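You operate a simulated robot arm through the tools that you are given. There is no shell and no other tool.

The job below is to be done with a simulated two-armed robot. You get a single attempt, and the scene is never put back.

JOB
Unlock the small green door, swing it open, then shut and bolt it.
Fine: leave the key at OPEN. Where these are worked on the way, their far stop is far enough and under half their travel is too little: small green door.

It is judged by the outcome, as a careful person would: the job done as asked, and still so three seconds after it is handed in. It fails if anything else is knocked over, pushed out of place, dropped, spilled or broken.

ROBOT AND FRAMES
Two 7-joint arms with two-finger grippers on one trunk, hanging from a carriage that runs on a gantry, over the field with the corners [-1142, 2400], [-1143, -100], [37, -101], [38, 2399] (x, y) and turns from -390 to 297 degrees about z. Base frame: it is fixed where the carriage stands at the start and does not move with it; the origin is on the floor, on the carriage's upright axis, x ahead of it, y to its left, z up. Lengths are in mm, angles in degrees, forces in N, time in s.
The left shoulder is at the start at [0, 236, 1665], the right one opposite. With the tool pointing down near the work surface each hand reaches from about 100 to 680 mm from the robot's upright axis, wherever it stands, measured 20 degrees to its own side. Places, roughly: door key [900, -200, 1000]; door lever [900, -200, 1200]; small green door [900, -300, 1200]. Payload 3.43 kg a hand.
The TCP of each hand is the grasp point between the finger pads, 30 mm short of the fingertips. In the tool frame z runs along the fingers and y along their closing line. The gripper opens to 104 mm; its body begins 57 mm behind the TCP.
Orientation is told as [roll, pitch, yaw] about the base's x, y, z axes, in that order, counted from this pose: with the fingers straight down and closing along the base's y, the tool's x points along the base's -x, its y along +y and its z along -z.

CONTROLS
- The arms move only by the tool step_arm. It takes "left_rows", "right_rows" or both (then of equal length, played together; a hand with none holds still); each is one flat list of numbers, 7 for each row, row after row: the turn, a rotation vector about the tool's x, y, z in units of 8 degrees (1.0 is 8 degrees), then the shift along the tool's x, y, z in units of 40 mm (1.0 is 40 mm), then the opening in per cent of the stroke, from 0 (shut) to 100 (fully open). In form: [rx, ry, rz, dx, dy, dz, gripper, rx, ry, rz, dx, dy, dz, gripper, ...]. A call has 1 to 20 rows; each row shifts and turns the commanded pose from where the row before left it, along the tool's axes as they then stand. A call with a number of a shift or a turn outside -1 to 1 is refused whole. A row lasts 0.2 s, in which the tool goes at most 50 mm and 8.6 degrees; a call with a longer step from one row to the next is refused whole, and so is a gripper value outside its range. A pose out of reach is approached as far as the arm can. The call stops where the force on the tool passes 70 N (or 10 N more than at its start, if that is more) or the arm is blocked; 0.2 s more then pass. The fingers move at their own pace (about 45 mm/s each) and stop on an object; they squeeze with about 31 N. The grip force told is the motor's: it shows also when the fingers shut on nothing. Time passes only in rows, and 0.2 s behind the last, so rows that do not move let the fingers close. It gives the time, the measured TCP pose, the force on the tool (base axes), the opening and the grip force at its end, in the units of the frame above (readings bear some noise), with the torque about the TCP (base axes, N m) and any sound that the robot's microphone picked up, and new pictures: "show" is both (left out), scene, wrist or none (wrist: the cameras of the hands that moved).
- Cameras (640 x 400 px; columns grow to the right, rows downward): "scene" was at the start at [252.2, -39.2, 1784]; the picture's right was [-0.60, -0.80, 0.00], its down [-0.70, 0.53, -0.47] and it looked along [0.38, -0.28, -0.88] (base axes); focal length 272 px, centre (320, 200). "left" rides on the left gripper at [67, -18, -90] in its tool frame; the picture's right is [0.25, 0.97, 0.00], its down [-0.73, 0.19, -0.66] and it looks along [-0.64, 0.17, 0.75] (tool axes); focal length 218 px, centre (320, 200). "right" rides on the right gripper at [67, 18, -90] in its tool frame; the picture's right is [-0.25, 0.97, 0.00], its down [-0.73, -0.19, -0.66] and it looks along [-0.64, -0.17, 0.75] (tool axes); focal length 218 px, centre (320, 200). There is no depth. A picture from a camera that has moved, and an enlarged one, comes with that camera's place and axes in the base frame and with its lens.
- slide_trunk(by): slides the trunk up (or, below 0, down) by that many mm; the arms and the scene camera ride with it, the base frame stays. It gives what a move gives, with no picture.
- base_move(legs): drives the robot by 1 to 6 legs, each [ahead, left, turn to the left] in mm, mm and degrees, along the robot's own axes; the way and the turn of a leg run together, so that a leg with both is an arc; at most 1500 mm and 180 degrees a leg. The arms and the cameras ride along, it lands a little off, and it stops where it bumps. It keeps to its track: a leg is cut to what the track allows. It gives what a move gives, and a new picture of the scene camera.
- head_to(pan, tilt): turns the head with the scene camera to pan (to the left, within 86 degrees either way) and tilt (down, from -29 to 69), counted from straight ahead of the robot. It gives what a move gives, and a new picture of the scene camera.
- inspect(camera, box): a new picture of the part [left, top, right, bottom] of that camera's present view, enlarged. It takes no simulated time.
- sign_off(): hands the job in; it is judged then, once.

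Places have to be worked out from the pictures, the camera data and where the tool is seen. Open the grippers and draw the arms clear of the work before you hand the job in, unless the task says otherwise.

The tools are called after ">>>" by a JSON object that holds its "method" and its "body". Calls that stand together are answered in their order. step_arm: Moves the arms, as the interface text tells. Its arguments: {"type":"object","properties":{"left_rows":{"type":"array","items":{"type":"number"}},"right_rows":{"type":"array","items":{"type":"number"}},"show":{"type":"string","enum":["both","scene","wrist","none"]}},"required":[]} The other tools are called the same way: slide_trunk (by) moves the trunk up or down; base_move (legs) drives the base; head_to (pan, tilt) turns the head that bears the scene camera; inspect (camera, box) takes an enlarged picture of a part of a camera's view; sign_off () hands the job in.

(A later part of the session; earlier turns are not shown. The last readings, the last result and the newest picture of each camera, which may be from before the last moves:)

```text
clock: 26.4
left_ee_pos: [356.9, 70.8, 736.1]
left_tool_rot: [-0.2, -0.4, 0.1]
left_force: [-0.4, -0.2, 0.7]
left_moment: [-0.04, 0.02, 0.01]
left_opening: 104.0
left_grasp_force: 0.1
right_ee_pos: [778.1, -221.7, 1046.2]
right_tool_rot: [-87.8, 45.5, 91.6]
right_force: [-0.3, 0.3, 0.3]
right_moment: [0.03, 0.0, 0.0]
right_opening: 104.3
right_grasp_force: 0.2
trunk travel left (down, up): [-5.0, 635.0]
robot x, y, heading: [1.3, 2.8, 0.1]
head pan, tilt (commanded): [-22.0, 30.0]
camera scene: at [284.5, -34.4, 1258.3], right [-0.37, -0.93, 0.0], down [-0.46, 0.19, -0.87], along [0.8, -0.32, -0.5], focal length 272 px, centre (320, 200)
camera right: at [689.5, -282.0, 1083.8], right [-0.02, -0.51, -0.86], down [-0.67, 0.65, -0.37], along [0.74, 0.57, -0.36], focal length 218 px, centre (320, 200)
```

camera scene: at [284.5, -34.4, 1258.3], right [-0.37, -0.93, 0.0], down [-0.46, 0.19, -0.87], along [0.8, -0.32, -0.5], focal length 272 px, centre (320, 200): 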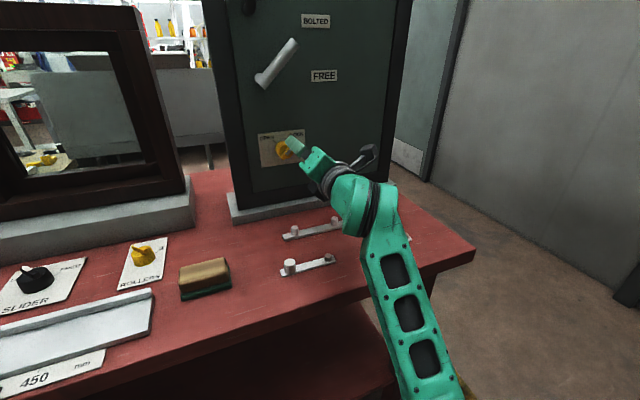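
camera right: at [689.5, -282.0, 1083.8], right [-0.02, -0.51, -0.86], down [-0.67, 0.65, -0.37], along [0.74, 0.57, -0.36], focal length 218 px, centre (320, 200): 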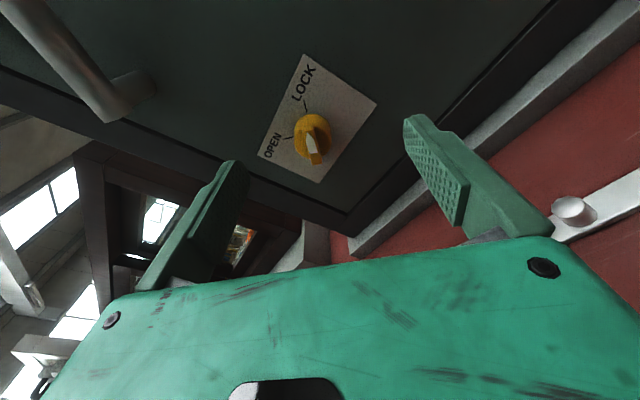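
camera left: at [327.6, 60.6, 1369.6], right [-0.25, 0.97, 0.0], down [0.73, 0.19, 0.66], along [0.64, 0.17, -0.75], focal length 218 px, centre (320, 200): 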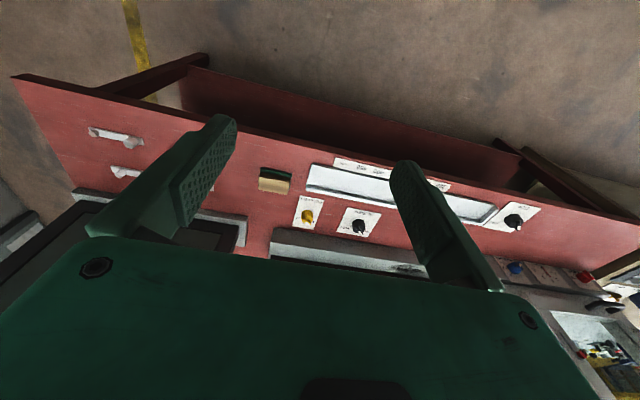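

The roll succeeded: the fingers now close along the diagonal across the ridge. I'll centre on the key axis and advance to x of about 835.

>>> {"method": "step_arm", "body": {"right_rows": [0, 0, 0, -0.344, -0.181, 0.716, 100, 0, 0, 0, -0.344, -0.181, 0.716, 100, 0, 0, 0, 0, 0, 0, 100], "show": "both"}}

>>> {"method": "inspect", "body": {"camera": "right", "box": [220, 80, 460, 230]}}

>>> {"method": "inspect", "body": {"camera": "scene", "box": [240, 110, 340, 200]}}

```text
clock: 27.2
left_ee_pos: [356.8, 69.6, 736.0]
left_tool_rot: [-0.2, -0.3, 0.0]
left_force: [-0.6, -0.4, 0.3]
left_moment: [0.01, -0.02, -0.01]
left_opening: 104.2
left_grasp_force: 0.1
right_ee_pos: [834.8, -192.1, 1034.0]
right_tool_rot: [-87.8, 45.4, 91.8]
right_force: [0.7, -0.3, 0.2]
right_moment: [0.01, -0.04, -0.05]
right_opening: 104.1
right_grasp_force: 0.1
trunk travel left (down, up): [-5.0, 635.0]
robot x, y, heading: [-0.4, 0.1, 0.0]
head pan, tilt (commanded): [-22.0, 30.0]
camera scene: at [284.1, -34.6, 1258.2], right [-0.37, -0.93, 0.0], down [-0.46, 0.19, -0.87], along [0.8, -0.32, -0.5], focal length 272 px, centre (320, 200)
camera right: at [745.5, -252.2, 1071.7], right [-0.02, -0.51, -0.86], down [-0.67, 0.65, -0.37], along [0.74, 0.57, -0.36], focal length 218 px, centre (320, 200)
```

scene: 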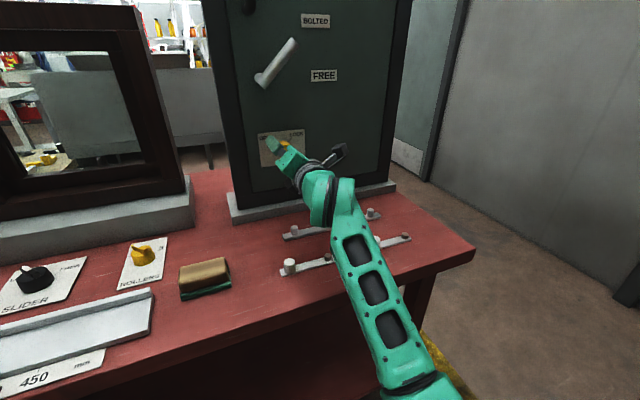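
right: 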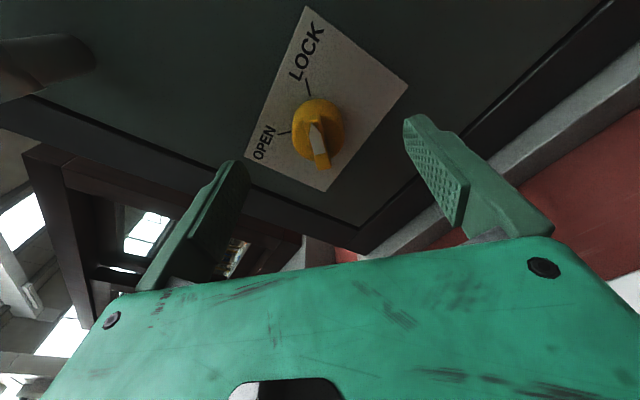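

```text
2.67 times, centred on (340, 155) of right
camera zoom: at [745.5, -252.2, 1071.7], right [-0.02, -0.51, -0.86], down [-0.67, 0.65, -0.37], along [0.74, 0.57, -0.36], focal length 582 px, centre (267, 320)
```

zoom: 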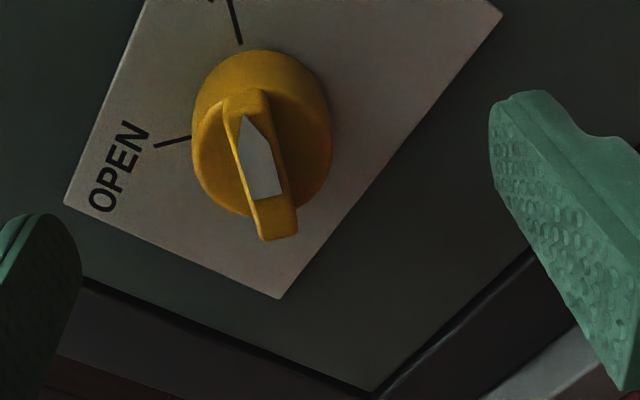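

```text
4.44 times, centred on (290, 155) of scene
camera zoom: at [284.1, -34.6, 1258.2], right [-0.37, -0.93, 0.0], down [-0.46, 0.19, -0.87], along [0.8, -0.32, -0.5], focal length 1207 px, centre (453, 400)
```

zoom: 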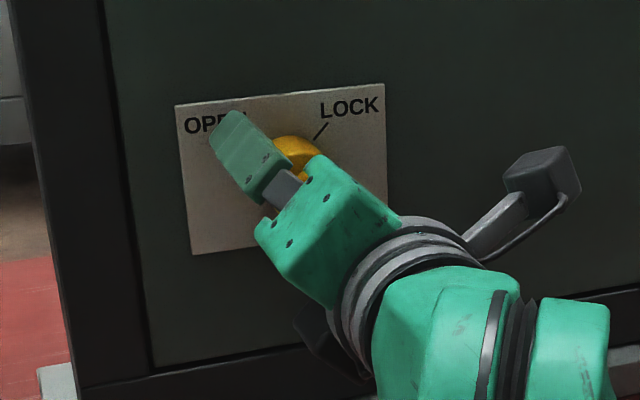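

The white arrow on the ridge points at LOCK and sits centred between the fingers. I'll advance 31 mm and close on the ridge.

>>> {"method": "step_arm", "body": {"right_rows": [0, 0, 0, 0, 0, 0.4, 100, 0, 0, 0, 0, 0, 0.38, 100, 0, 0, 0, 0, 0, 0, 50, 0, 0, 0, 0, 0, 0, 50, 0, 0, 0, 0, 0, 0, 50], "show": "both"}}

>>> {"method": "inspect", "body": {"camera": "right", "box": [220, 80, 460, 230]}}

```text
clock: 28.4
left_ee_pos: [358.0, 70.3, 736.9]
left_tool_rot: [-0.2, -0.4, 0.0]
left_force: [-0.1, 0.7, 0.3]
left_moment: [0.0, -0.02, -0.01]
left_opening: 104.0
left_grasp_force: 0.2
right_ee_pos: [865.2, -192.6, 1033.8]
right_tool_rot: [-87.8, 45.4, 91.7]
right_force: [0.3, 0.3, 0.0]
right_moment: [-0.01, -0.01, -0.02]
right_opening: 51.9
right_grasp_force: 0.2
trunk travel left (down, up): [-5.0, 635.0]
robot x, y, heading: [-3.1, 1.4, -0.1]
head pan, tilt (commanded): [-22.0, 30.0]
camera scene: at [284.5, -34.4, 1258.3], right [-0.37, -0.93, 0.0], down [-0.46, 0.19, -0.87], along [0.8, -0.32, -0.5], focal length 272 px, centre (320, 200)
camera right: at [777.2, -252.3, 1072.0], right [-0.02, -0.51, -0.86], down [-0.67, 0.65, -0.37], along [0.74, 0.57, -0.36], focal length 218 px, centre (320, 200)
```

scene: 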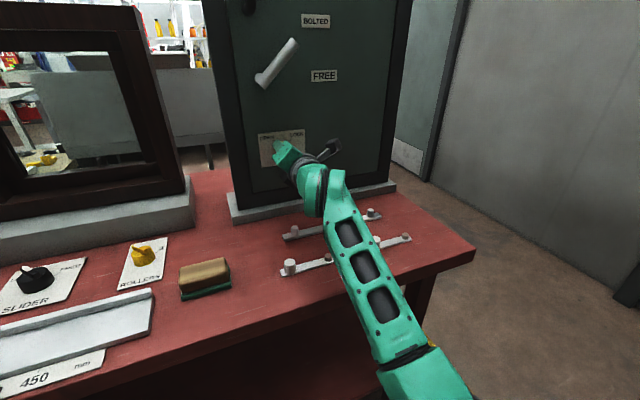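
right: 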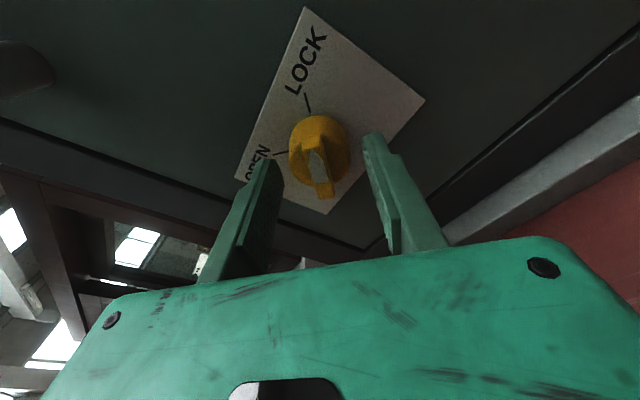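

```text
2.67 times, centred on (340, 155) of right
camera zoom: at [777.2, -252.3, 1072.0], right [-0.02, -0.51, -0.86], down [-0.67, 0.65, -0.37], along [0.74, 0.57, -0.36], focal length 582 px, centre (267, 320)
```

zoom: 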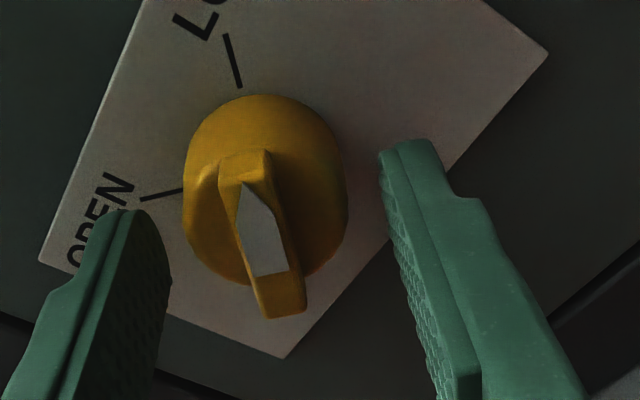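

Opening is 52 mm with the ridge between the fingertips. I'll close fully.

>>> {"method": "step_arm", "body": {"right_rows": [0, 0, 0, 0, 0, 0, 0, 0, 0, 0, 0, 0, 0, 0, 0, 0, 0, 0, 0, 0, 0, 0, 0, 0, 0, 0, 0, 0], "show": "wrist"}}

>>> {"method": "inspect", "body": {"camera": "right", "box": [220, 80, 460, 230]}}

```text
clock: 29.4
left_ee_pos: [357.7, 69.3, 737.6]
left_tool_rot: [-0.2, -0.4, 0.0]
left_force: [-0.7, -0.5, -0.7]
left_moment: [-0.01, -0.03, 0.01]
left_opening: 103.9
left_grasp_force: 0.0
right_ee_pos: [867.3, -191.4, 1034.7]
right_tool_rot: [-87.9, 45.5, 91.7]
right_force: [-0.3, 1.7, 1.4]
right_moment: [0.0, 0.01, 0.08]
right_opening: 37.5
right_grasp_force: 44.7
trunk travel left (down, up): [-5.0, 635.0]
robot x, y, heading: [0.2, 1.7, 0.1]
head pan, tilt (commanded): [-22.0, 30.0]
camera right: at [777.3, -251.9, 1072.2], right [-0.02, -0.51, -0.86], down [-0.67, 0.65, -0.37], along [0.74, 0.57, -0.36], focal length 218 px, centre (320, 200)
```

right: 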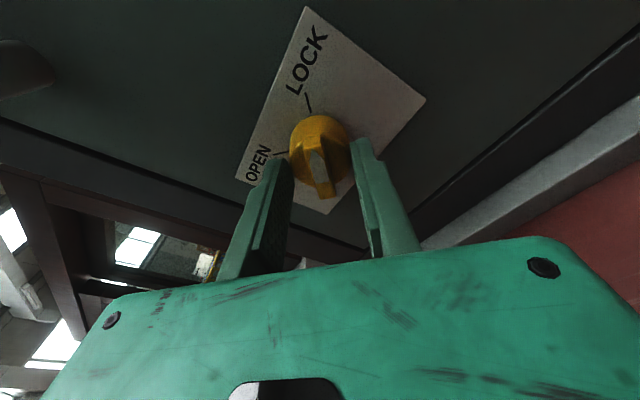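

```text
2.67 times, centred on (340, 155) of right
camera zoom: at [777.3, -251.9, 1072.2], right [-0.02, -0.51, -0.86], down [-0.67, 0.65, -0.37], along [0.74, 0.57, -0.36], focal length 582 px, centre (267, 320)
```

zoom: 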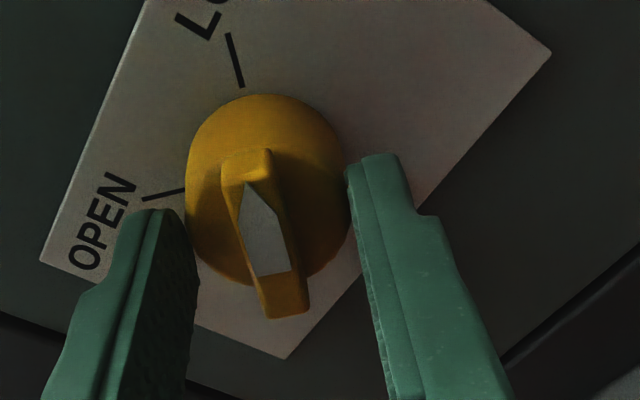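

The fingers hold the knob at 37.5 mm with only slight side force, so it's well centred. I'll turn it 45 degrees toward OPEN and check.

>>> {"method": "step_arm", "body": {"right_rows": [0, 0, -0.7, 0, 0, 0, 0, 0, 0, -0.7, 0, 0, 0, 0, 0, 0, -0.7, 0, 0, 0, 0, 0, 0, -0.7, 0, 0, 0, 0, 0, 0, -0.7, 0, 0, 0, 0, 0, 0, -0.7, 0, 0, 0, 0, 0, 0, -0.7, 0, 0, 0, 0, 0, 0, -0.7, 0, 0, 0, 0], "show": "both"}}

>>> {"method": "inspect", "body": {"camera": "right", "box": [220, 80, 460, 230]}}

```text
clock: 31.2
left_ee_pos: [357.2, 70.8, 736.5]
left_tool_rot: [-0.1, -0.4, 0.0]
left_force: [0.1, -0.5, -0.1]
left_moment: [-0.03, 0.02, 0.0]
left_opening: 103.7
left_grasp_force: 0.0
right_ee_pos: [866.5, -189.9, 1035.1]
right_tool_rot: [12.2, 88.6, -167.8]
right_force: [-2.9, 4.5, 4.9]
right_moment: [0.0, -0.13, -0.52]
right_opening: 37.3
right_grasp_force: 44.4
trunk travel left (down, up): [-5.0, 635.0]
robot x, y, heading: [-0.2, 0.8, -0.1]
head pan, tilt (commanded): [-22.0, 30.0]
camera scene: at [284.7, -34.1, 1258.3], right [-0.37, -0.93, 0.0], down [-0.46, 0.19, -0.87], along [0.8, -0.32, -0.5], focal length 272 px, centre (320, 200)
camera right: at [778.0, -208.9, 1104.1], right [0.0, -0.97, -0.25], down [-0.68, 0.18, -0.71], along [0.74, 0.16, -0.66], focal length 218 px, centre (320, 200)
```

scene: 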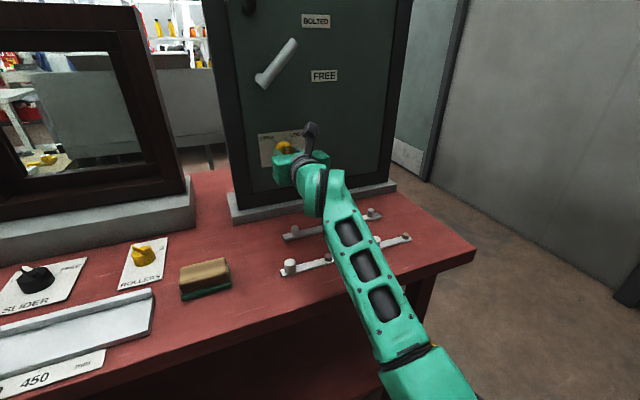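
right: 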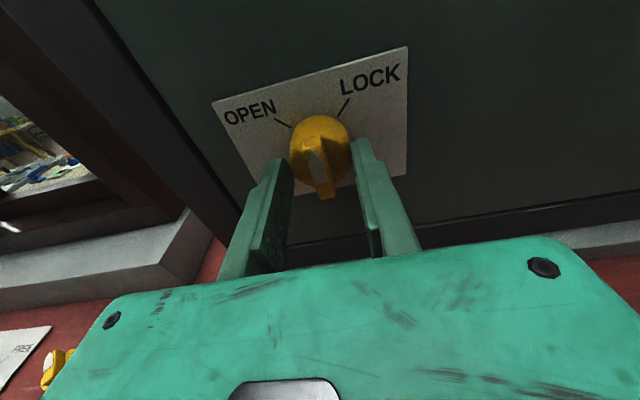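

```text
2.67 times, centred on (340, 155) of right
camera zoom: at [778.0, -208.9, 1104.1], right [0.0, -0.97, -0.25], down [-0.68, 0.18, -0.71], along [0.74, 0.16, -0.66], focal length 582 px, centre (267, 320)
```

zoom: 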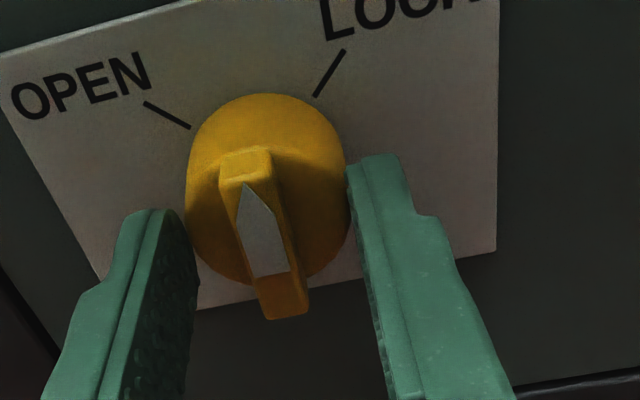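

The key turned with the gripper and the arrow now points straight up. I'll turn the remaining 45 degrees.

>>> {"method": "step_arm", "body": {"right_rows": [0, 0, -0.7, 0, 0, 0, 0, 0, 0, -0.7, 0, 0, 0, 0, 0, 0, -0.7, 0, 0, 0, 0, 0, 0, -0.7, 0, 0, 0, 0, 0, 0, -0.7, 0, 0, 0, 0, 0, 0, -0.7, 0, 0, 0, 0, 0, 0, -0.7, 0, 0, 0, 0, 0, 0, -0.7, 0, 0, 0, 0], "show": "both"}}

>>> {"method": "inspect", "body": {"camera": "right", "box": [220, 80, 460, 230]}}

```text
clock: 33.0
left_ee_pos: [357.1, 71.5, 735.9]
left_tool_rot: [-0.1, -0.4, 0.1]
left_force: [0.1, 0.4, 1.3]
left_moment: [-0.01, 0.0, -0.01]
left_opening: 103.9
left_grasp_force: 0.1
right_ee_pos: [866.2, -190.8, 1033.7]
right_tool_rot: [88.0, 45.0, -91.2]
right_force: [-4.7, 5.1, 7.5]
right_moment: [0.31, 0.09, -0.35]
right_opening: 37.4
right_grasp_force: 45.2
trunk travel left (down, up): [-5.0, 635.0]
robot x, y, heading: [-0.0, -2.1, 0.1]
head pan, tilt (commanded): [-22.0, 30.0]
camera scene: at [284.8, -33.7, 1258.4], right [-0.37, -0.93, 0.0], down [-0.46, 0.19, -0.87], along [0.8, -0.32, -0.5], focal length 272 px, centre (320, 200)
camera right: at [777.9, -156.1, 1096.4], right [0.02, -0.86, 0.51], down [-0.67, -0.38, -0.63], along [0.74, -0.33, -0.59], focal length 218 px, centre (320, 200)
```

scene: 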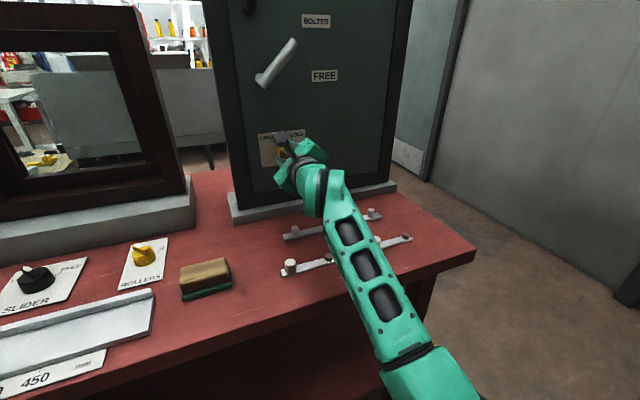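
right: 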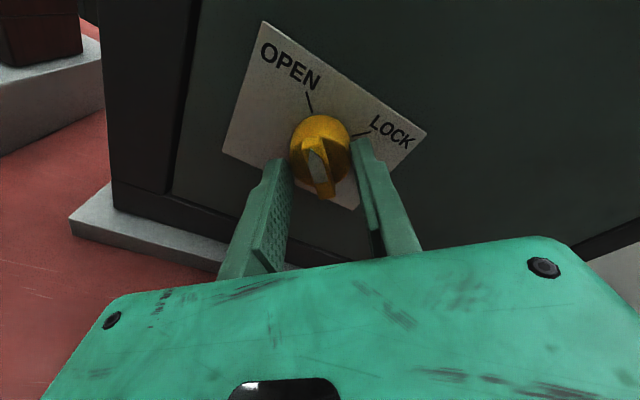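

```text
2.67 times, centred on (340, 155) of right
camera zoom: at [777.9, -156.1, 1096.4], right [0.02, -0.86, 0.51], down [-0.67, -0.38, -0.63], along [0.74, -0.33, -0.59], focal length 582 px, centre (267, 320)
```

zoom: 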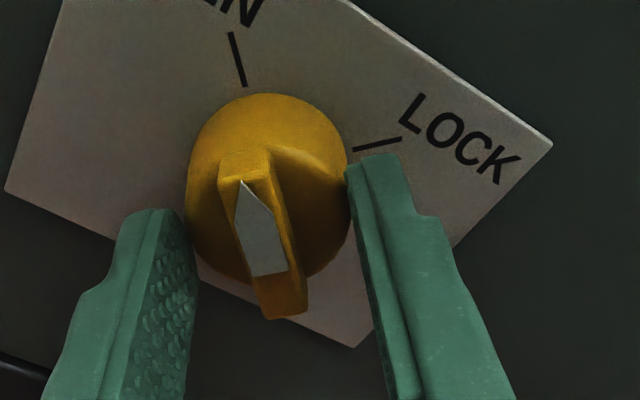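

The arrow now points to OPEN, just as it pointed to LOCK before. I'll nudge a few more degrees to seat it against any stop.

>>> {"method": "step_arm", "body": {"right_rows": [0, 0, -0.3, 0, 0, 0, 0, 0, 0, -0.3, 0, 0, 0, 0, 0, 0, 0, 0, 0, 0, 0], "show": "wrist"}}

>>> {"method": "inspect", "body": {"camera": "right", "box": [220, 80, 460, 230]}}

```text
clock: 33.8
left_ee_pos: [357.2, 70.3, 737.9]
left_tool_rot: [-0.2, -0.4, 0.0]
left_force: [0.4, 0.5, -0.8]
left_moment: [0.0, 0.02, 0.0]
left_opening: 103.8
left_grasp_force: 0.0
right_ee_pos: [865.1, -191.5, 1033.3]
right_tool_rot: [88.0, 40.2, -91.1]
right_force: [-3.7, 2.7, 5.6]
right_moment: [0.69, -0.16, 0.01]
right_opening: 37.5
right_grasp_force: 44.6
trunk travel left (down, up): [-5.0, 635.0]
robot x, y, heading: [-4.3, -0.3, 0.1]
head pan, tilt (commanded): [-22.0, 30.0]
camera right: at [777.8, -152.1, 1092.5], right [0.02, -0.82, 0.58], down [-0.67, -0.44, -0.6], along [0.74, -0.38, -0.56], focal length 218 px, centre (320, 200)
```

right: 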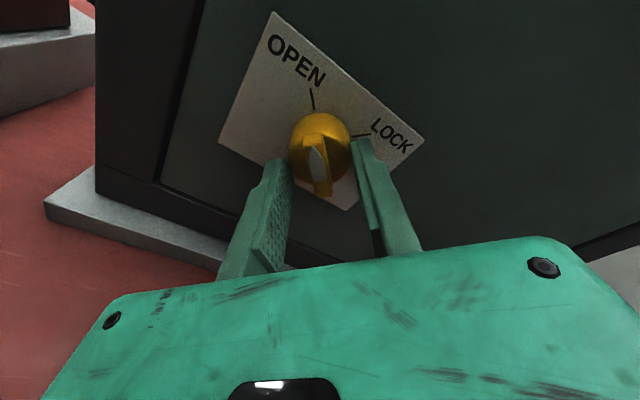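

```text
2.67 times, centred on (340, 155) of right
camera zoom: at [777.8, -152.1, 1092.5], right [0.02, -0.82, 0.58], down [-0.67, -0.44, -0.6], along [0.74, -0.38, -0.56], focal length 582 px, centre (267, 320)
```

zoom: 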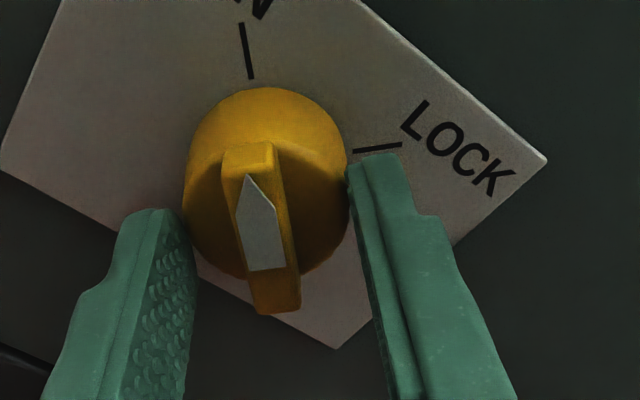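

The torque rose to 0.7 N m at the stop, so the key is seated at OPEN. I'll open the fingers and back straight out.

>>> {"method": "step_arm", "body": {"right_rows": [0, 0, 0, 0, 0, 0, 70, 0, 0, 0, 0, 0, 0, 70, 0, 0, 0, 0, 0, 0, 70, 0, 0, 0, 0, 0, -1, 70, 0, 0, 0, 0, 0, -1, 70, 0, 0, 0, 0, 0, 0, 70], "show": "both"}}

>>> {"method": "inspect", "body": {"camera": "right", "box": [200, 30, 480, 230]}}

>>> {"method": "inspect", "body": {"camera": "scene", "box": [220, 0, 340, 170]}}

```text
clock: 35.2
left_ee_pos: [359.3, 69.6, 737.1]
left_tool_rot: [-0.3, -0.5, 0.0]
left_force: [0.6, -0.4, -0.6]
left_moment: [0.01, 0.04, -0.01]
left_opening: 104.1
left_grasp_force: 0.0
right_ee_pos: [786.3, -190.4, 1036.5]
right_tool_rot: [88.1, 40.2, -91.2]
right_force: [0.7, 0.9, -0.6]
right_moment: [0.01, 0.0, -0.04]
right_opening: 72.7
right_grasp_force: 0.1
trunk travel left (down, up): [-5.0, 635.0]
robot x, y, heading: [0.9, 0.4, 0.0]
head pan, tilt (commanded): [-22.0, 30.0]
camera scene: at [285.4, -34.4, 1258.5], right [-0.37, -0.93, 0.0], down [-0.46, 0.19, -0.87], along [0.8, -0.32, -0.5], focal length 272 px, centre (320, 200)
camera right: at [697.9, -151.1, 1095.9], right [0.02, -0.82, 0.58], down [-0.67, -0.44, -0.6], along [0.74, -0.38, -0.56], focal length 218 px, centre (320, 200)
```

scene: 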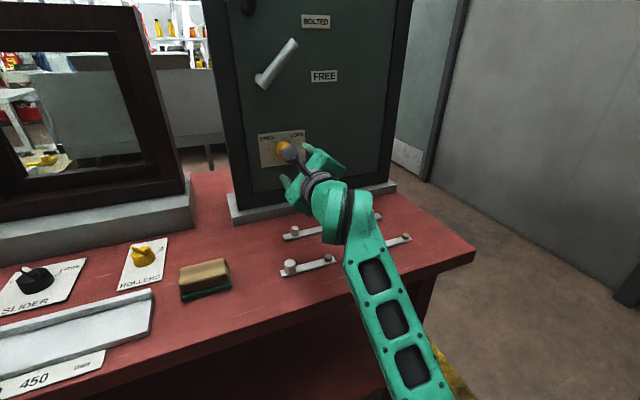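
right: 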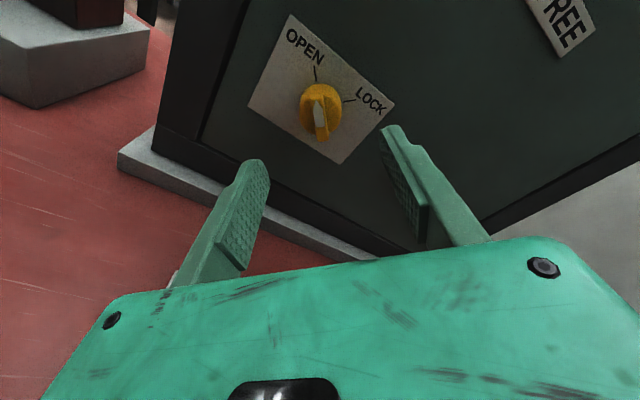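

```text
2.00 times, centred on (340, 130) of right
camera zoom: at [697.9, -151.1, 1095.9], right [0.02, -0.82, 0.58], down [-0.67, -0.44, -0.6], along [0.74, -0.38, -0.56], focal length 436 px, centre (280, 340)
```

zoom: 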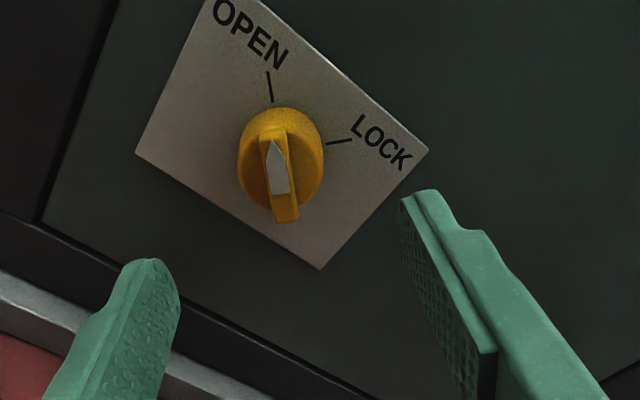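

```text
2.35 times, centred on (280, 85) of scene
camera zoom: at [285.4, -34.4, 1258.5], right [-0.37, -0.93, 0.0], down [-0.46, 0.19, -0.87], along [0.8, -0.32, -0.5], focal length 639 px, centre (414, 471)
```

zoom: 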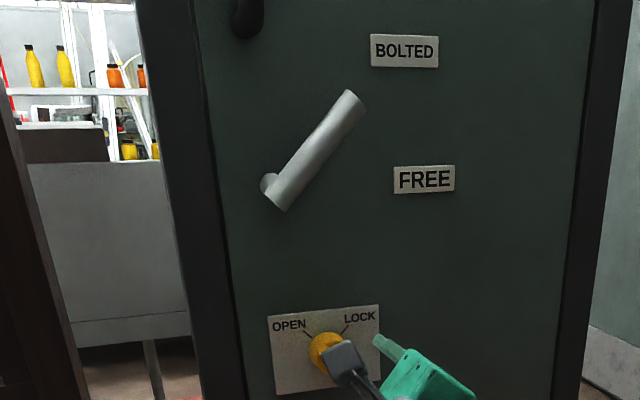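

The key arrow is at OPEN. The lever pivots near (y -152, z 1192) with its tip at (877, -220, 1258), so FREE lies horizontal. I'll roll the hand so the fingers close across the lever bar.

>>> {"method": "step_arm", "body": {"right_rows": [0, 0, 0.94, 0, 0, 0, 55, 0, 0, 0.94, 0, 0, 0, 55, 0, 0, 0.94, 0, 0, 0, 55, 0, 0, 0.94, 0, 0, 0, 55, 0, 0, 0.94, 0, 0, 0, 55, 0, 0, 0.94, 0, 0, 0, 55, 0, 0, 0.94, 0, 0, 0, 55, 0, 0, 0.94, 0, 0, 0, 55, 0, 0, 0.94, 0, 0, 0, 55, 0, 0, 0.94, 0, 0, 0, 55, 0, 0, 0.94, 0, 0, 0, 55, 0, 0, 0.94, 0, 0, 0, 55, 0, 0, 0.94, 0, 0, 0, 55, 0, 0, 0, 0, 0, 0, 55], "show": "none"}}

```text
clock: 38.2
left_ee_pos: [357.9, 71.1, 735.7]
left_tool_rot: [-0.2, -0.3, 0.1]
left_force: [1.3, 0.5, 0.5]
left_moment: [-0.02, 0.01, 0.0]
left_opening: 104.0
left_grasp_force: 0.1
right_ee_pos: [785.2, -191.8, 1035.7]
right_tool_rot: [-87.9, 41.9, 91.6]
right_force: [-0.5, -1.5, 0.0]
right_moment: [-0.01, 0.0, -0.02]
right_opening: 57.2
right_grasp_force: 0.1
trunk travel left (down, up): [-5.0, 635.0]
robot x, y, heading: [1.8, 1.7, -0.2]
head pan, tilt (commanded): [-22.0, 30.0]
```

The fingers now close at right angles to the lever. I'll lift the hand to a standoff in front of the lever bar.

>>> {"method": "step_arm", "body": {"right_rows": [0, 0, 0, 0.726, -0.722, 0.047, 55, 0, 0, 0, 0.726, -0.722, 0.047, 55, 0, 0, 0, 0.726, -0.722, 0.047, 55, 0, 0, 0, 0.726, -0.722, 0.047, 55, 0, 0, 0, 0.726, -0.722, 0.047, 55, 0, 0, 0, 0, 0, 0, 55], "show": "both"}}

>>> {"method": "inspect", "body": {"camera": "right", "box": [160, 20, 480, 240]}}

>>> {"method": "inspect", "body": {"camera": "scene", "box": [230, 0, 350, 120]}}

```text
clock: 39.6
left_ee_pos: [356.4, 71.0, 736.0]
left_tool_rot: [-0.2, -0.4, 0.0]
left_force: [-0.3, -0.1, -1.0]
left_moment: [-0.03, -0.03, -0.03]
left_opening: 104.0
left_grasp_force: 0.1
right_ee_pos: [799.7, -203.8, 1240.1]
right_tool_rot: [-87.9, 42.1, 91.6]
right_force: [0.5, -0.7, 0.4]
right_moment: [0.02, 0.01, -0.01]
right_opening: 57.2
right_grasp_force: 0.2
trunk travel left (down, up): [-5.0, 635.0]
robot x, y, heading: [-0.2, 3.0, -0.1]
head pan, tilt (commanded): [-22.0, 30.0]
camera scene: at [284.2, -34.2, 1258.2], right [-0.37, -0.93, 0.0], down [-0.46, 0.19, -0.87], along [0.8, -0.32, -0.5], focal length 272 px, centre (320, 200)
camera right: at [712.1, -265.5, 1274.3], right [-0.02, -0.46, -0.89], down [-0.67, 0.67, -0.33], along [0.74, 0.59, -0.32], focal length 218 px, centre (320, 200)
```

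scene: 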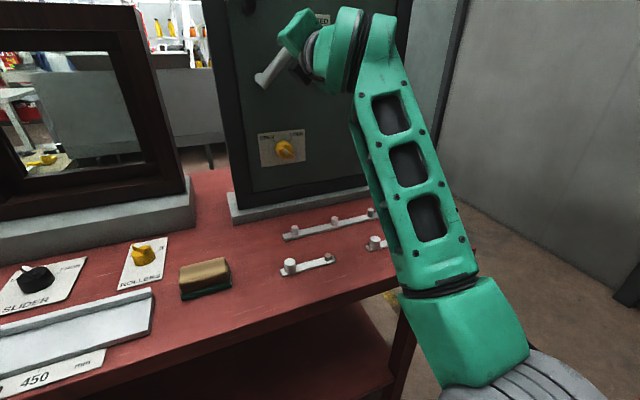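
right: 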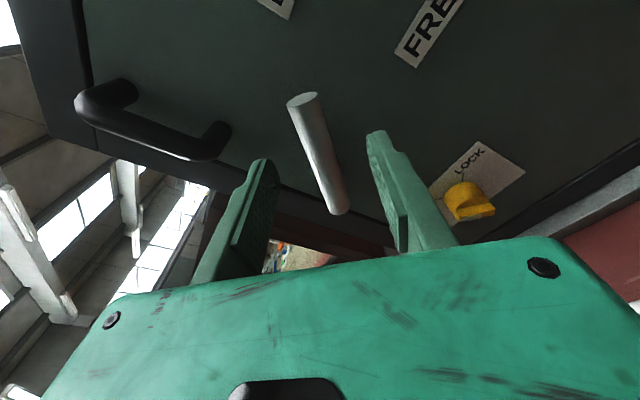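

```text
1.82 times, centred on (320, 130) of right
camera zoom: at [712.1, -265.5, 1274.3], right [-0.02, -0.46, -0.89], down [-0.67, 0.67, -0.33], along [0.74, 0.59, -0.32], focal length 397 px, centre (320, 327)
```

zoom: 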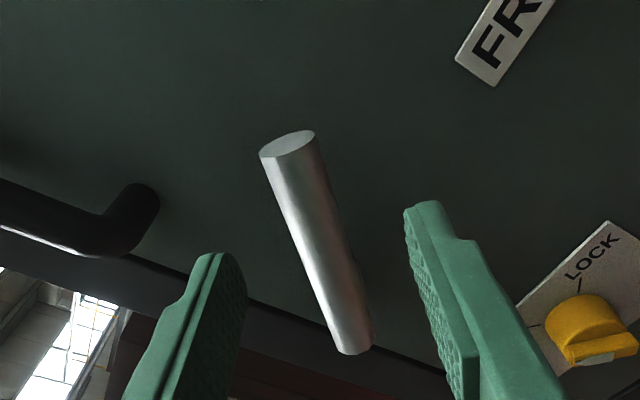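

```text
3.33 times, centred on (290, 60) of scene
camera zoom: at [284.2, -34.2, 1258.2], right [-0.37, -0.93, 0.0], down [-0.46, 0.19, -0.87], along [0.8, -0.32, -0.5], focal length 905 px, centre (420, 667)
```

zoom: 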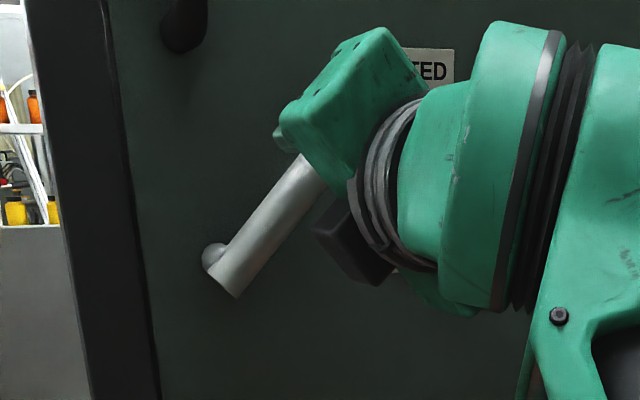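

The bar sits about 6 mm off the finger centreline, inside the opening. I'll correct, advance 66 mm so the fingers straddle the bar, and narrow to a loose cage.

>>> {"method": "step_arm", "body": {"right_rows": [0, 0, 0, 0.02, -0.1, 0.825, 55, 0, 0, 0, 0.02, -0.1, 0.825, 55, 0, 0, 0, 0, 0, 0, 30, 0, 0, 0, 0, 0, 0, 30, 0, 0, 0, 0, 0, 0, 30], "show": "both"}}

>>> {"method": "inspect", "body": {"camera": "right", "box": [160, 20, 480, 240]}}

```text
clock: 40.8
left_ee_pos: [357.0, 69.5, 737.9]
left_tool_rot: [-0.2, -0.4, 0.0]
left_force: [-0.4, 0.1, -1.1]
left_moment: [0.02, -0.03, 0.0]
left_opening: 104.0
left_grasp_force: 0.1
right_ee_pos: [868.1, -198.8, 1244.5]
right_tool_rot: [-87.9, 42.1, 91.3]
right_force: [0.6, -0.1, -0.1]
right_moment: [-0.02, 0.02, 0.01]
right_opening: 31.4
right_grasp_force: 0.0
trunk travel left (down, up): [-5.0, 635.0]
robot x, y, heading: [3.0, -1.9, -0.3]
head pan, tilt (commanded): [-22.0, 30.0]
camera scene: at [284.5, -34.4, 1258.3], right [-0.37, -0.93, 0.0], down [-0.46, 0.19, -0.87], along [0.8, -0.32, -0.5], focal length 272 px, centre (320, 200)
camera right: at [778.6, -260.5, 1278.5], right [-0.02, -0.46, -0.89], down [-0.67, 0.67, -0.33], along [0.75, 0.58, -0.32], focal length 218 px, centre (320, 200)
```

scene: 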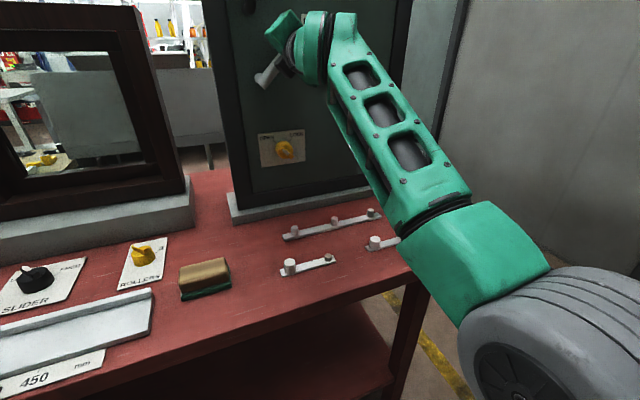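
right: 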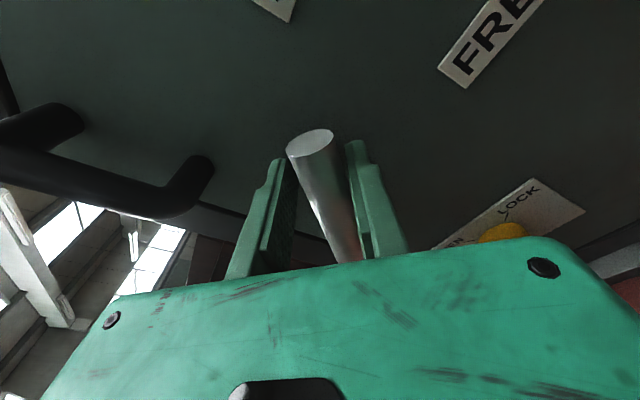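

```text
1.82 times, centred on (320, 130) of right
camera zoom: at [778.6, -260.5, 1278.5], right [-0.02, -0.46, -0.89], down [-0.67, 0.67, -0.33], along [0.75, 0.58, -0.32], focal length 397 px, centre (320, 327)
```

zoom: 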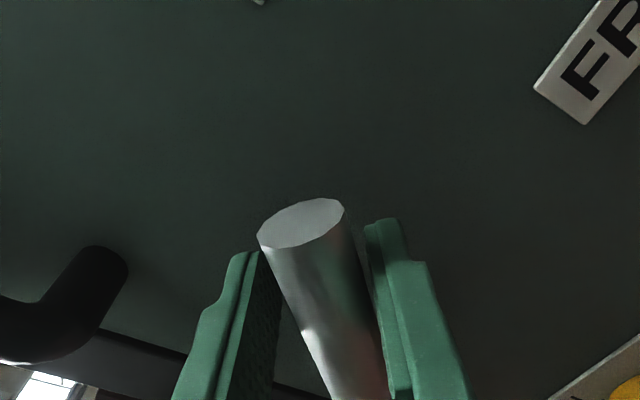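

The bar is loosely caged between the fingers. I'll swing the hand on an arc about the pivot, 44 degrees clockwise toward FREE.

>>> {"method": "step_arm", "body": {"right_rows": [0, 0, 0.6875, 0.01, 0.168, 0, 30, 0, 0, 0.6875, 0.01, 0.168, 0, 30, 0, 0, 0.6875, 0.01, 0.168, 0, 30, 0, 0, 0.6875, 0.01, 0.168, 0, 30, 0, 0, 0.6875, 0.01, 0.168, 0, 30, 0, 0, 0.6875, 0.01, 0.168, 0, 30, 0, 0, 0.6875, 0.01, 0.168, 0, 30, 0, 0, 0.6875, 0.01, 0.168, 0, 30, 0, 0, 0, 0, 0, 0, 30], "show": "both"}}

>>> {"method": "inspect", "body": {"camera": "right", "box": [160, 20, 480, 240]}}

>>> {"method": "inspect", "body": {"camera": "scene", "box": [230, 0, 350, 120]}}

```text
clock: 42.8
left_ee_pos: [357.8, 69.8, 737.8]
left_tool_rot: [-0.2, -0.3, 0.0]
left_force: [-0.2, 0.0, -0.3]
left_moment: [0.0, -0.02, 0.01]
left_opening: 104.1
left_grasp_force: 0.0
right_ee_pos: [846.7, -217.4, 1195.3]
right_tool_rot: [-88.4, -2.0, 89.7]
right_force: [-0.3, -1.3, 0.9]
right_moment: [-0.02, 0.0, -0.03]
right_opening: 31.2
right_grasp_force: 0.1
right hand out of reach, approached as far as the arm can: row 1, 2, 4, 6
trunk travel left (down, up): [-5.0, 635.0]
robot x, y, heading: [0.2, -1.6, 0.1]
head pan, tilt (commanded): [-22.0, 30.0]
camera scene: at [284.6, -34.4, 1258.3], right [-0.37, -0.93, 0.0], down [-0.46, 0.19, -0.87], along [0.8, -0.32, -0.5], focal length 272 px, centre (320, 200)
camera right: at [756.9, -284.0, 1178.4], right [-0.03, 0.29, -0.96], down [-0.65, 0.72, 0.23], along [0.76, 0.63, 0.17], focal length 218 px, centre (320, 200)
```

scene: 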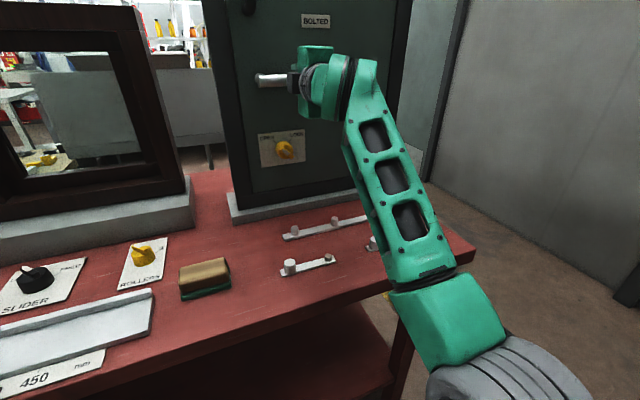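
right: 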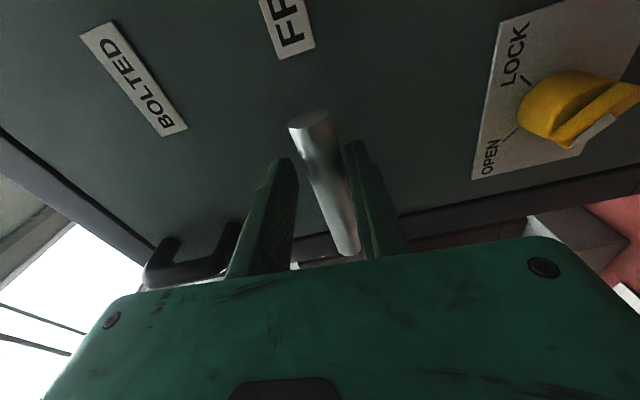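

```text
1.82 times, centred on (320, 130) of right
camera zoom: at [756.9, -284.0, 1178.4], right [-0.03, 0.29, -0.96], down [-0.65, 0.72, 0.23], along [0.76, 0.63, 0.17], focal length 397 px, centre (320, 327)
```

zoom: 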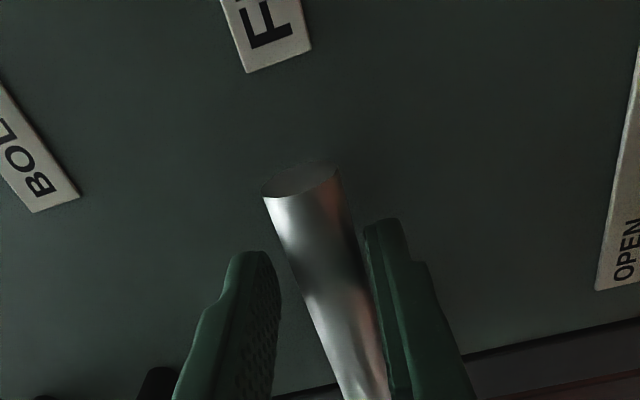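

```text
3.33 times, centred on (290, 60) of scene
camera zoom: at [284.6, -34.4, 1258.3], right [-0.37, -0.93, 0.0], down [-0.46, 0.19, -0.87], along [0.8, -0.32, -0.5], focal length 905 px, centre (420, 667)
```

zoom: 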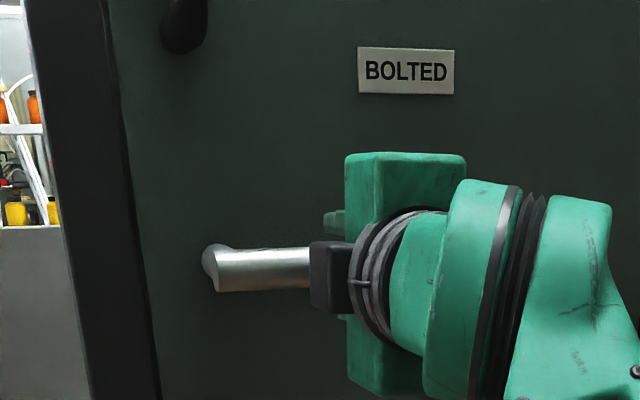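

The lever looks horizontal, pointing at FREE. I'll press down a little more to feel whether it's at its stop.

>>> {"method": "step_arm", "body": {"right_rows": [0, 0, 0, 0, 0.1, 0, 30, 0, 0, 0, 0, 0.1, 0, 30, 0, 0, 0, 0, 0.1, 0, 30, 0, 0, 0, 0, 0, 0, 30], "show": "both"}}

>>> {"method": "inspect", "body": {"camera": "scene", "box": [230, 0, 350, 120]}}

```text
clock: 43.8
left_ee_pos: [357.0, 70.1, 737.0]
left_tool_rot: [-0.2, -0.4, 0.0]
left_force: [-0.1, -0.8, -0.2]
left_moment: [-0.04, 0.01, -0.01]
left_opening: 103.9
left_grasp_force: 0.0
right_ee_pos: [845.3, -215.8, 1187.1]
right_tool_rot: [-88.6, -1.9, 89.8]
right_force: [-2.6, 1.1, 7.6]
right_moment: [-0.12, -0.23, -0.02]
right_opening: 34.9
right_grasp_force: 3.4
trunk travel left (down, up): [-5.0, 635.0]
robot x, y, heading: [-0.4, 1.3, -0.2]
head pan, tilt (commanded): [-22.0, 30.0]
camera scene: at [284.9, -34.4, 1258.5], right [-0.37, -0.93, 0.0], down [-0.46, 0.19, -0.87], along [0.8, -0.32, -0.5], focal length 272 px, centre (320, 200)
camera right: at [756.1, -283.2, 1169.9], right [-0.02, 0.28, -0.96], down [-0.65, 0.72, 0.23], along [0.76, 0.63, 0.17], focal length 218 px, centre (320, 200)
```

scene: 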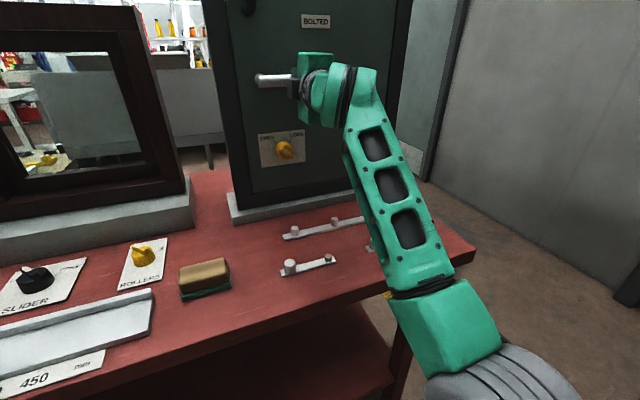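
right: 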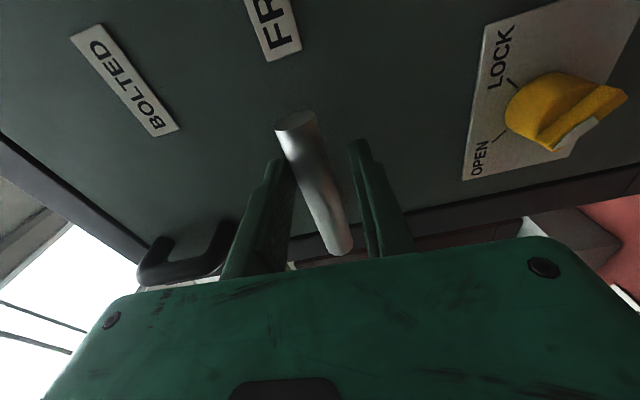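

```text
3.33 times, centred on (290, 60) of scene
camera zoom: at [284.9, -34.4, 1258.5], right [-0.37, -0.93, 0.0], down [-0.46, 0.19, -0.87], along [0.8, -0.32, -0.5], focal length 905 px, centre (420, 667)
```

zoom: 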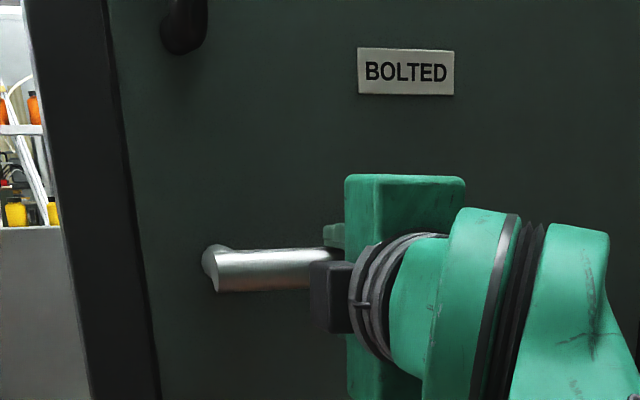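

The lever resists with 8 N and hasn't moved, so it's at its FREE stop. I'll open and back away from it.

>>> {"method": "step_arm", "body": {"right_rows": [0, 0, 0, 0, -0.2, 0, 50, 0, 0, 0, 0, 0, 0, 60, 0, 0, 0, 0, 0, -1, 60, 0, 0, 0, 0, 0, -1, 60, 0, 0, 0, 0, 0, -0.5, 60, 0, 0, 0, 0, 0, 0, 60], "show": "both"}}

>>> {"method": "inspect", "body": {"camera": "scene", "box": [230, 0, 350, 120]}}

```text
clock: 45.2
left_ee_pos: [358.3, 70.0, 736.7]
left_tool_rot: [-0.2, -0.3, 0.1]
left_force: [-0.3, 0.4, 0.4]
left_moment: [0.0, -0.03, -0.01]
left_opening: 103.7
left_grasp_force: 0.1
right_ee_pos: [748.3, -217.7, 1195.6]
right_tool_rot: [-88.5, -2.0, 90.1]
right_force: [-0.2, -0.2, 0.5]
right_moment: [0.0, -0.01, -0.01]
right_opening: 62.6
right_grasp_force: 0.0
trunk travel left (down, up): [-5.0, 635.0]
robot x, y, heading: [0.0, 2.9, 0.0]
head pan, tilt (commanded): [-22.0, 30.0]
camera scene: at [284.7, -34.3, 1258.3], right [-0.37, -0.93, 0.0], down [-0.46, 0.19, -0.87], along [0.8, -0.32, -0.5], focal length 272 px, centre (320, 200)
camera right: at [658.1, -284.6, 1178.8], right [-0.03, 0.29, -0.96], down [-0.65, 0.72, 0.23], along [0.76, 0.63, 0.17], focal length 218 px, centre (320, 200)
```

scene: 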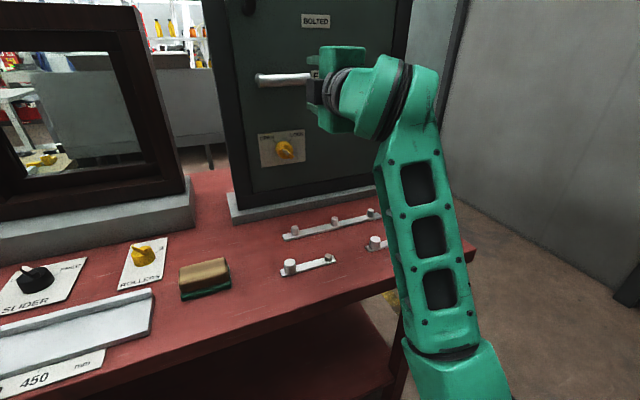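
right: 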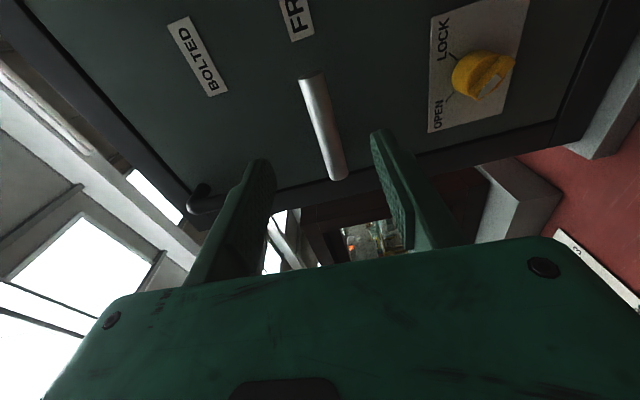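

```text
3.33 times, centred on (290, 60) of scene
camera zoom: at [284.7, -34.3, 1258.3], right [-0.37, -0.93, 0.0], down [-0.46, 0.19, -0.87], along [0.8, -0.32, -0.5], focal length 905 px, centre (420, 667)
```

zoom: 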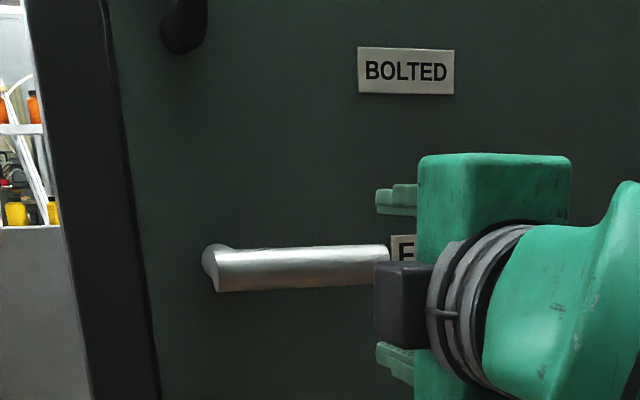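

The lever holds at FREE. I'll raise the trunk 180 mm for the handle and roll the hand so the fingers close sideways around the vertical bar.

>>> {"method": "slide_trunk", "body": {"by": 180}}

>>> {"method": "step_arm", "body": {"right_rows": [0, 0, -0.95, 0, 0, 0, 60, 0, 0, -0.95, 0, 0, 0, 60, 0, 0, -0.95, 0, 0, 0, 60, 0, 0, -0.95, 0, 0, 0, 60, 0, 0, -0.95, 0, 0, 0, 60, 0, 0, -0.95, 0, 0, 0, 60, 0, 0, -0.95, 0, 0, 0, 60, 0, 0, -0.95, 0, 0, 0, 60, 0, 0, -0.95, 0, 0, 0, 60, 0, 0, -0.95, 0, 0, 0, 60, 0, 0, -0.95, 0, 0, 0, 60, 0, 0, -0.95, 0, 0, 0, 60, 0, 0, 0, 0, 0, 0, 60], "show": "both"}}

```text
clock: 47.2
left_ee_pos: [356.7, 69.9, 915.9]
left_tool_rot: [-0.3, -0.4, 0.1]
left_force: [0.2, -0.9, 0.3]
left_moment: [0.0, -0.01, 0.01]
left_opening: 104.0
left_grasp_force: 0.0
right_ee_pos: [748.5, -217.6, 1377.0]
right_tool_rot: [-88.4, -1.9, 90.1]
right_force: [0.0, 0.3, 0.2]
right_moment: [-0.01, -0.03, 0.0]
right_opening: 62.5
right_grasp_force: 0.1
trunk travel left (down, up): [-185.0, 455.0]
robot x, y, heading: [-4.8, 0.2, -0.4]
head pan, tilt (commanded): [-22.0, 30.0]
```

```text
clock: 50.0
left_ee_pos: [357.1, 69.6, 917.5]
left_tool_rot: [-0.2, -0.3, 0.0]
left_force: [0.0, 0.7, -0.1]
left_moment: [-0.02, -0.04, 0.0]
left_opening: 103.9
left_grasp_force: 0.0
right_ee_pos: [748.4, -217.1, 1375.6]
right_tool_rot: [-22.2, 88.3, 157.9]
right_force: [-0.3, 0.2, 0.3]
right_moment: [0.0, 0.0, -0.03]
right_opening: 62.6
right_grasp_force: 0.0
trunk travel left (down, up): [-185.0, 455.0]
robot x, y, heading: [1.4, 3.7, 0.0]
head pan, tilt (commanded): [-22.0, 30.0]
camera scene: at [284.6, -34.4, 1438.3], right [-0.37, -0.93, 0.0], down [-0.46, 0.19, -0.87], along [0.8, -0.32, -0.5], focal length 272 px, centre (320, 200)
camera right: at [660.8, -236.7, 1445.2], right [0.0, -0.96, -0.26], down [-0.68, 0.2, -0.71], along [0.74, 0.17, -0.65], focal length 218 px, centre (320, 200)
```

scene: 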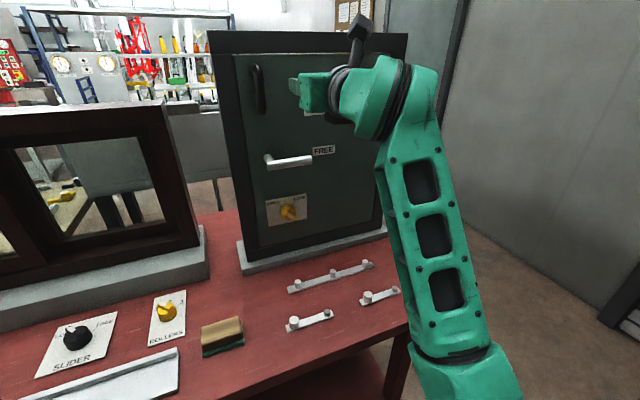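
right: 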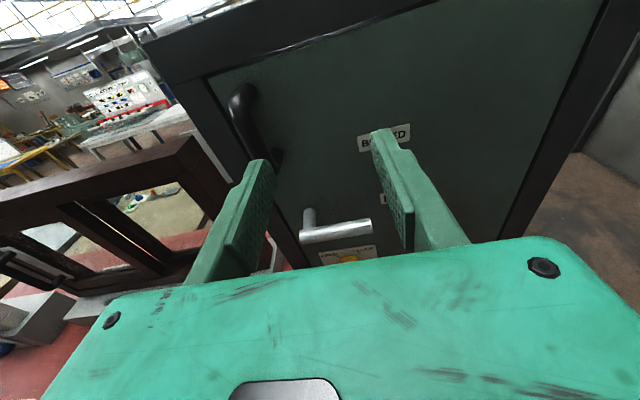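

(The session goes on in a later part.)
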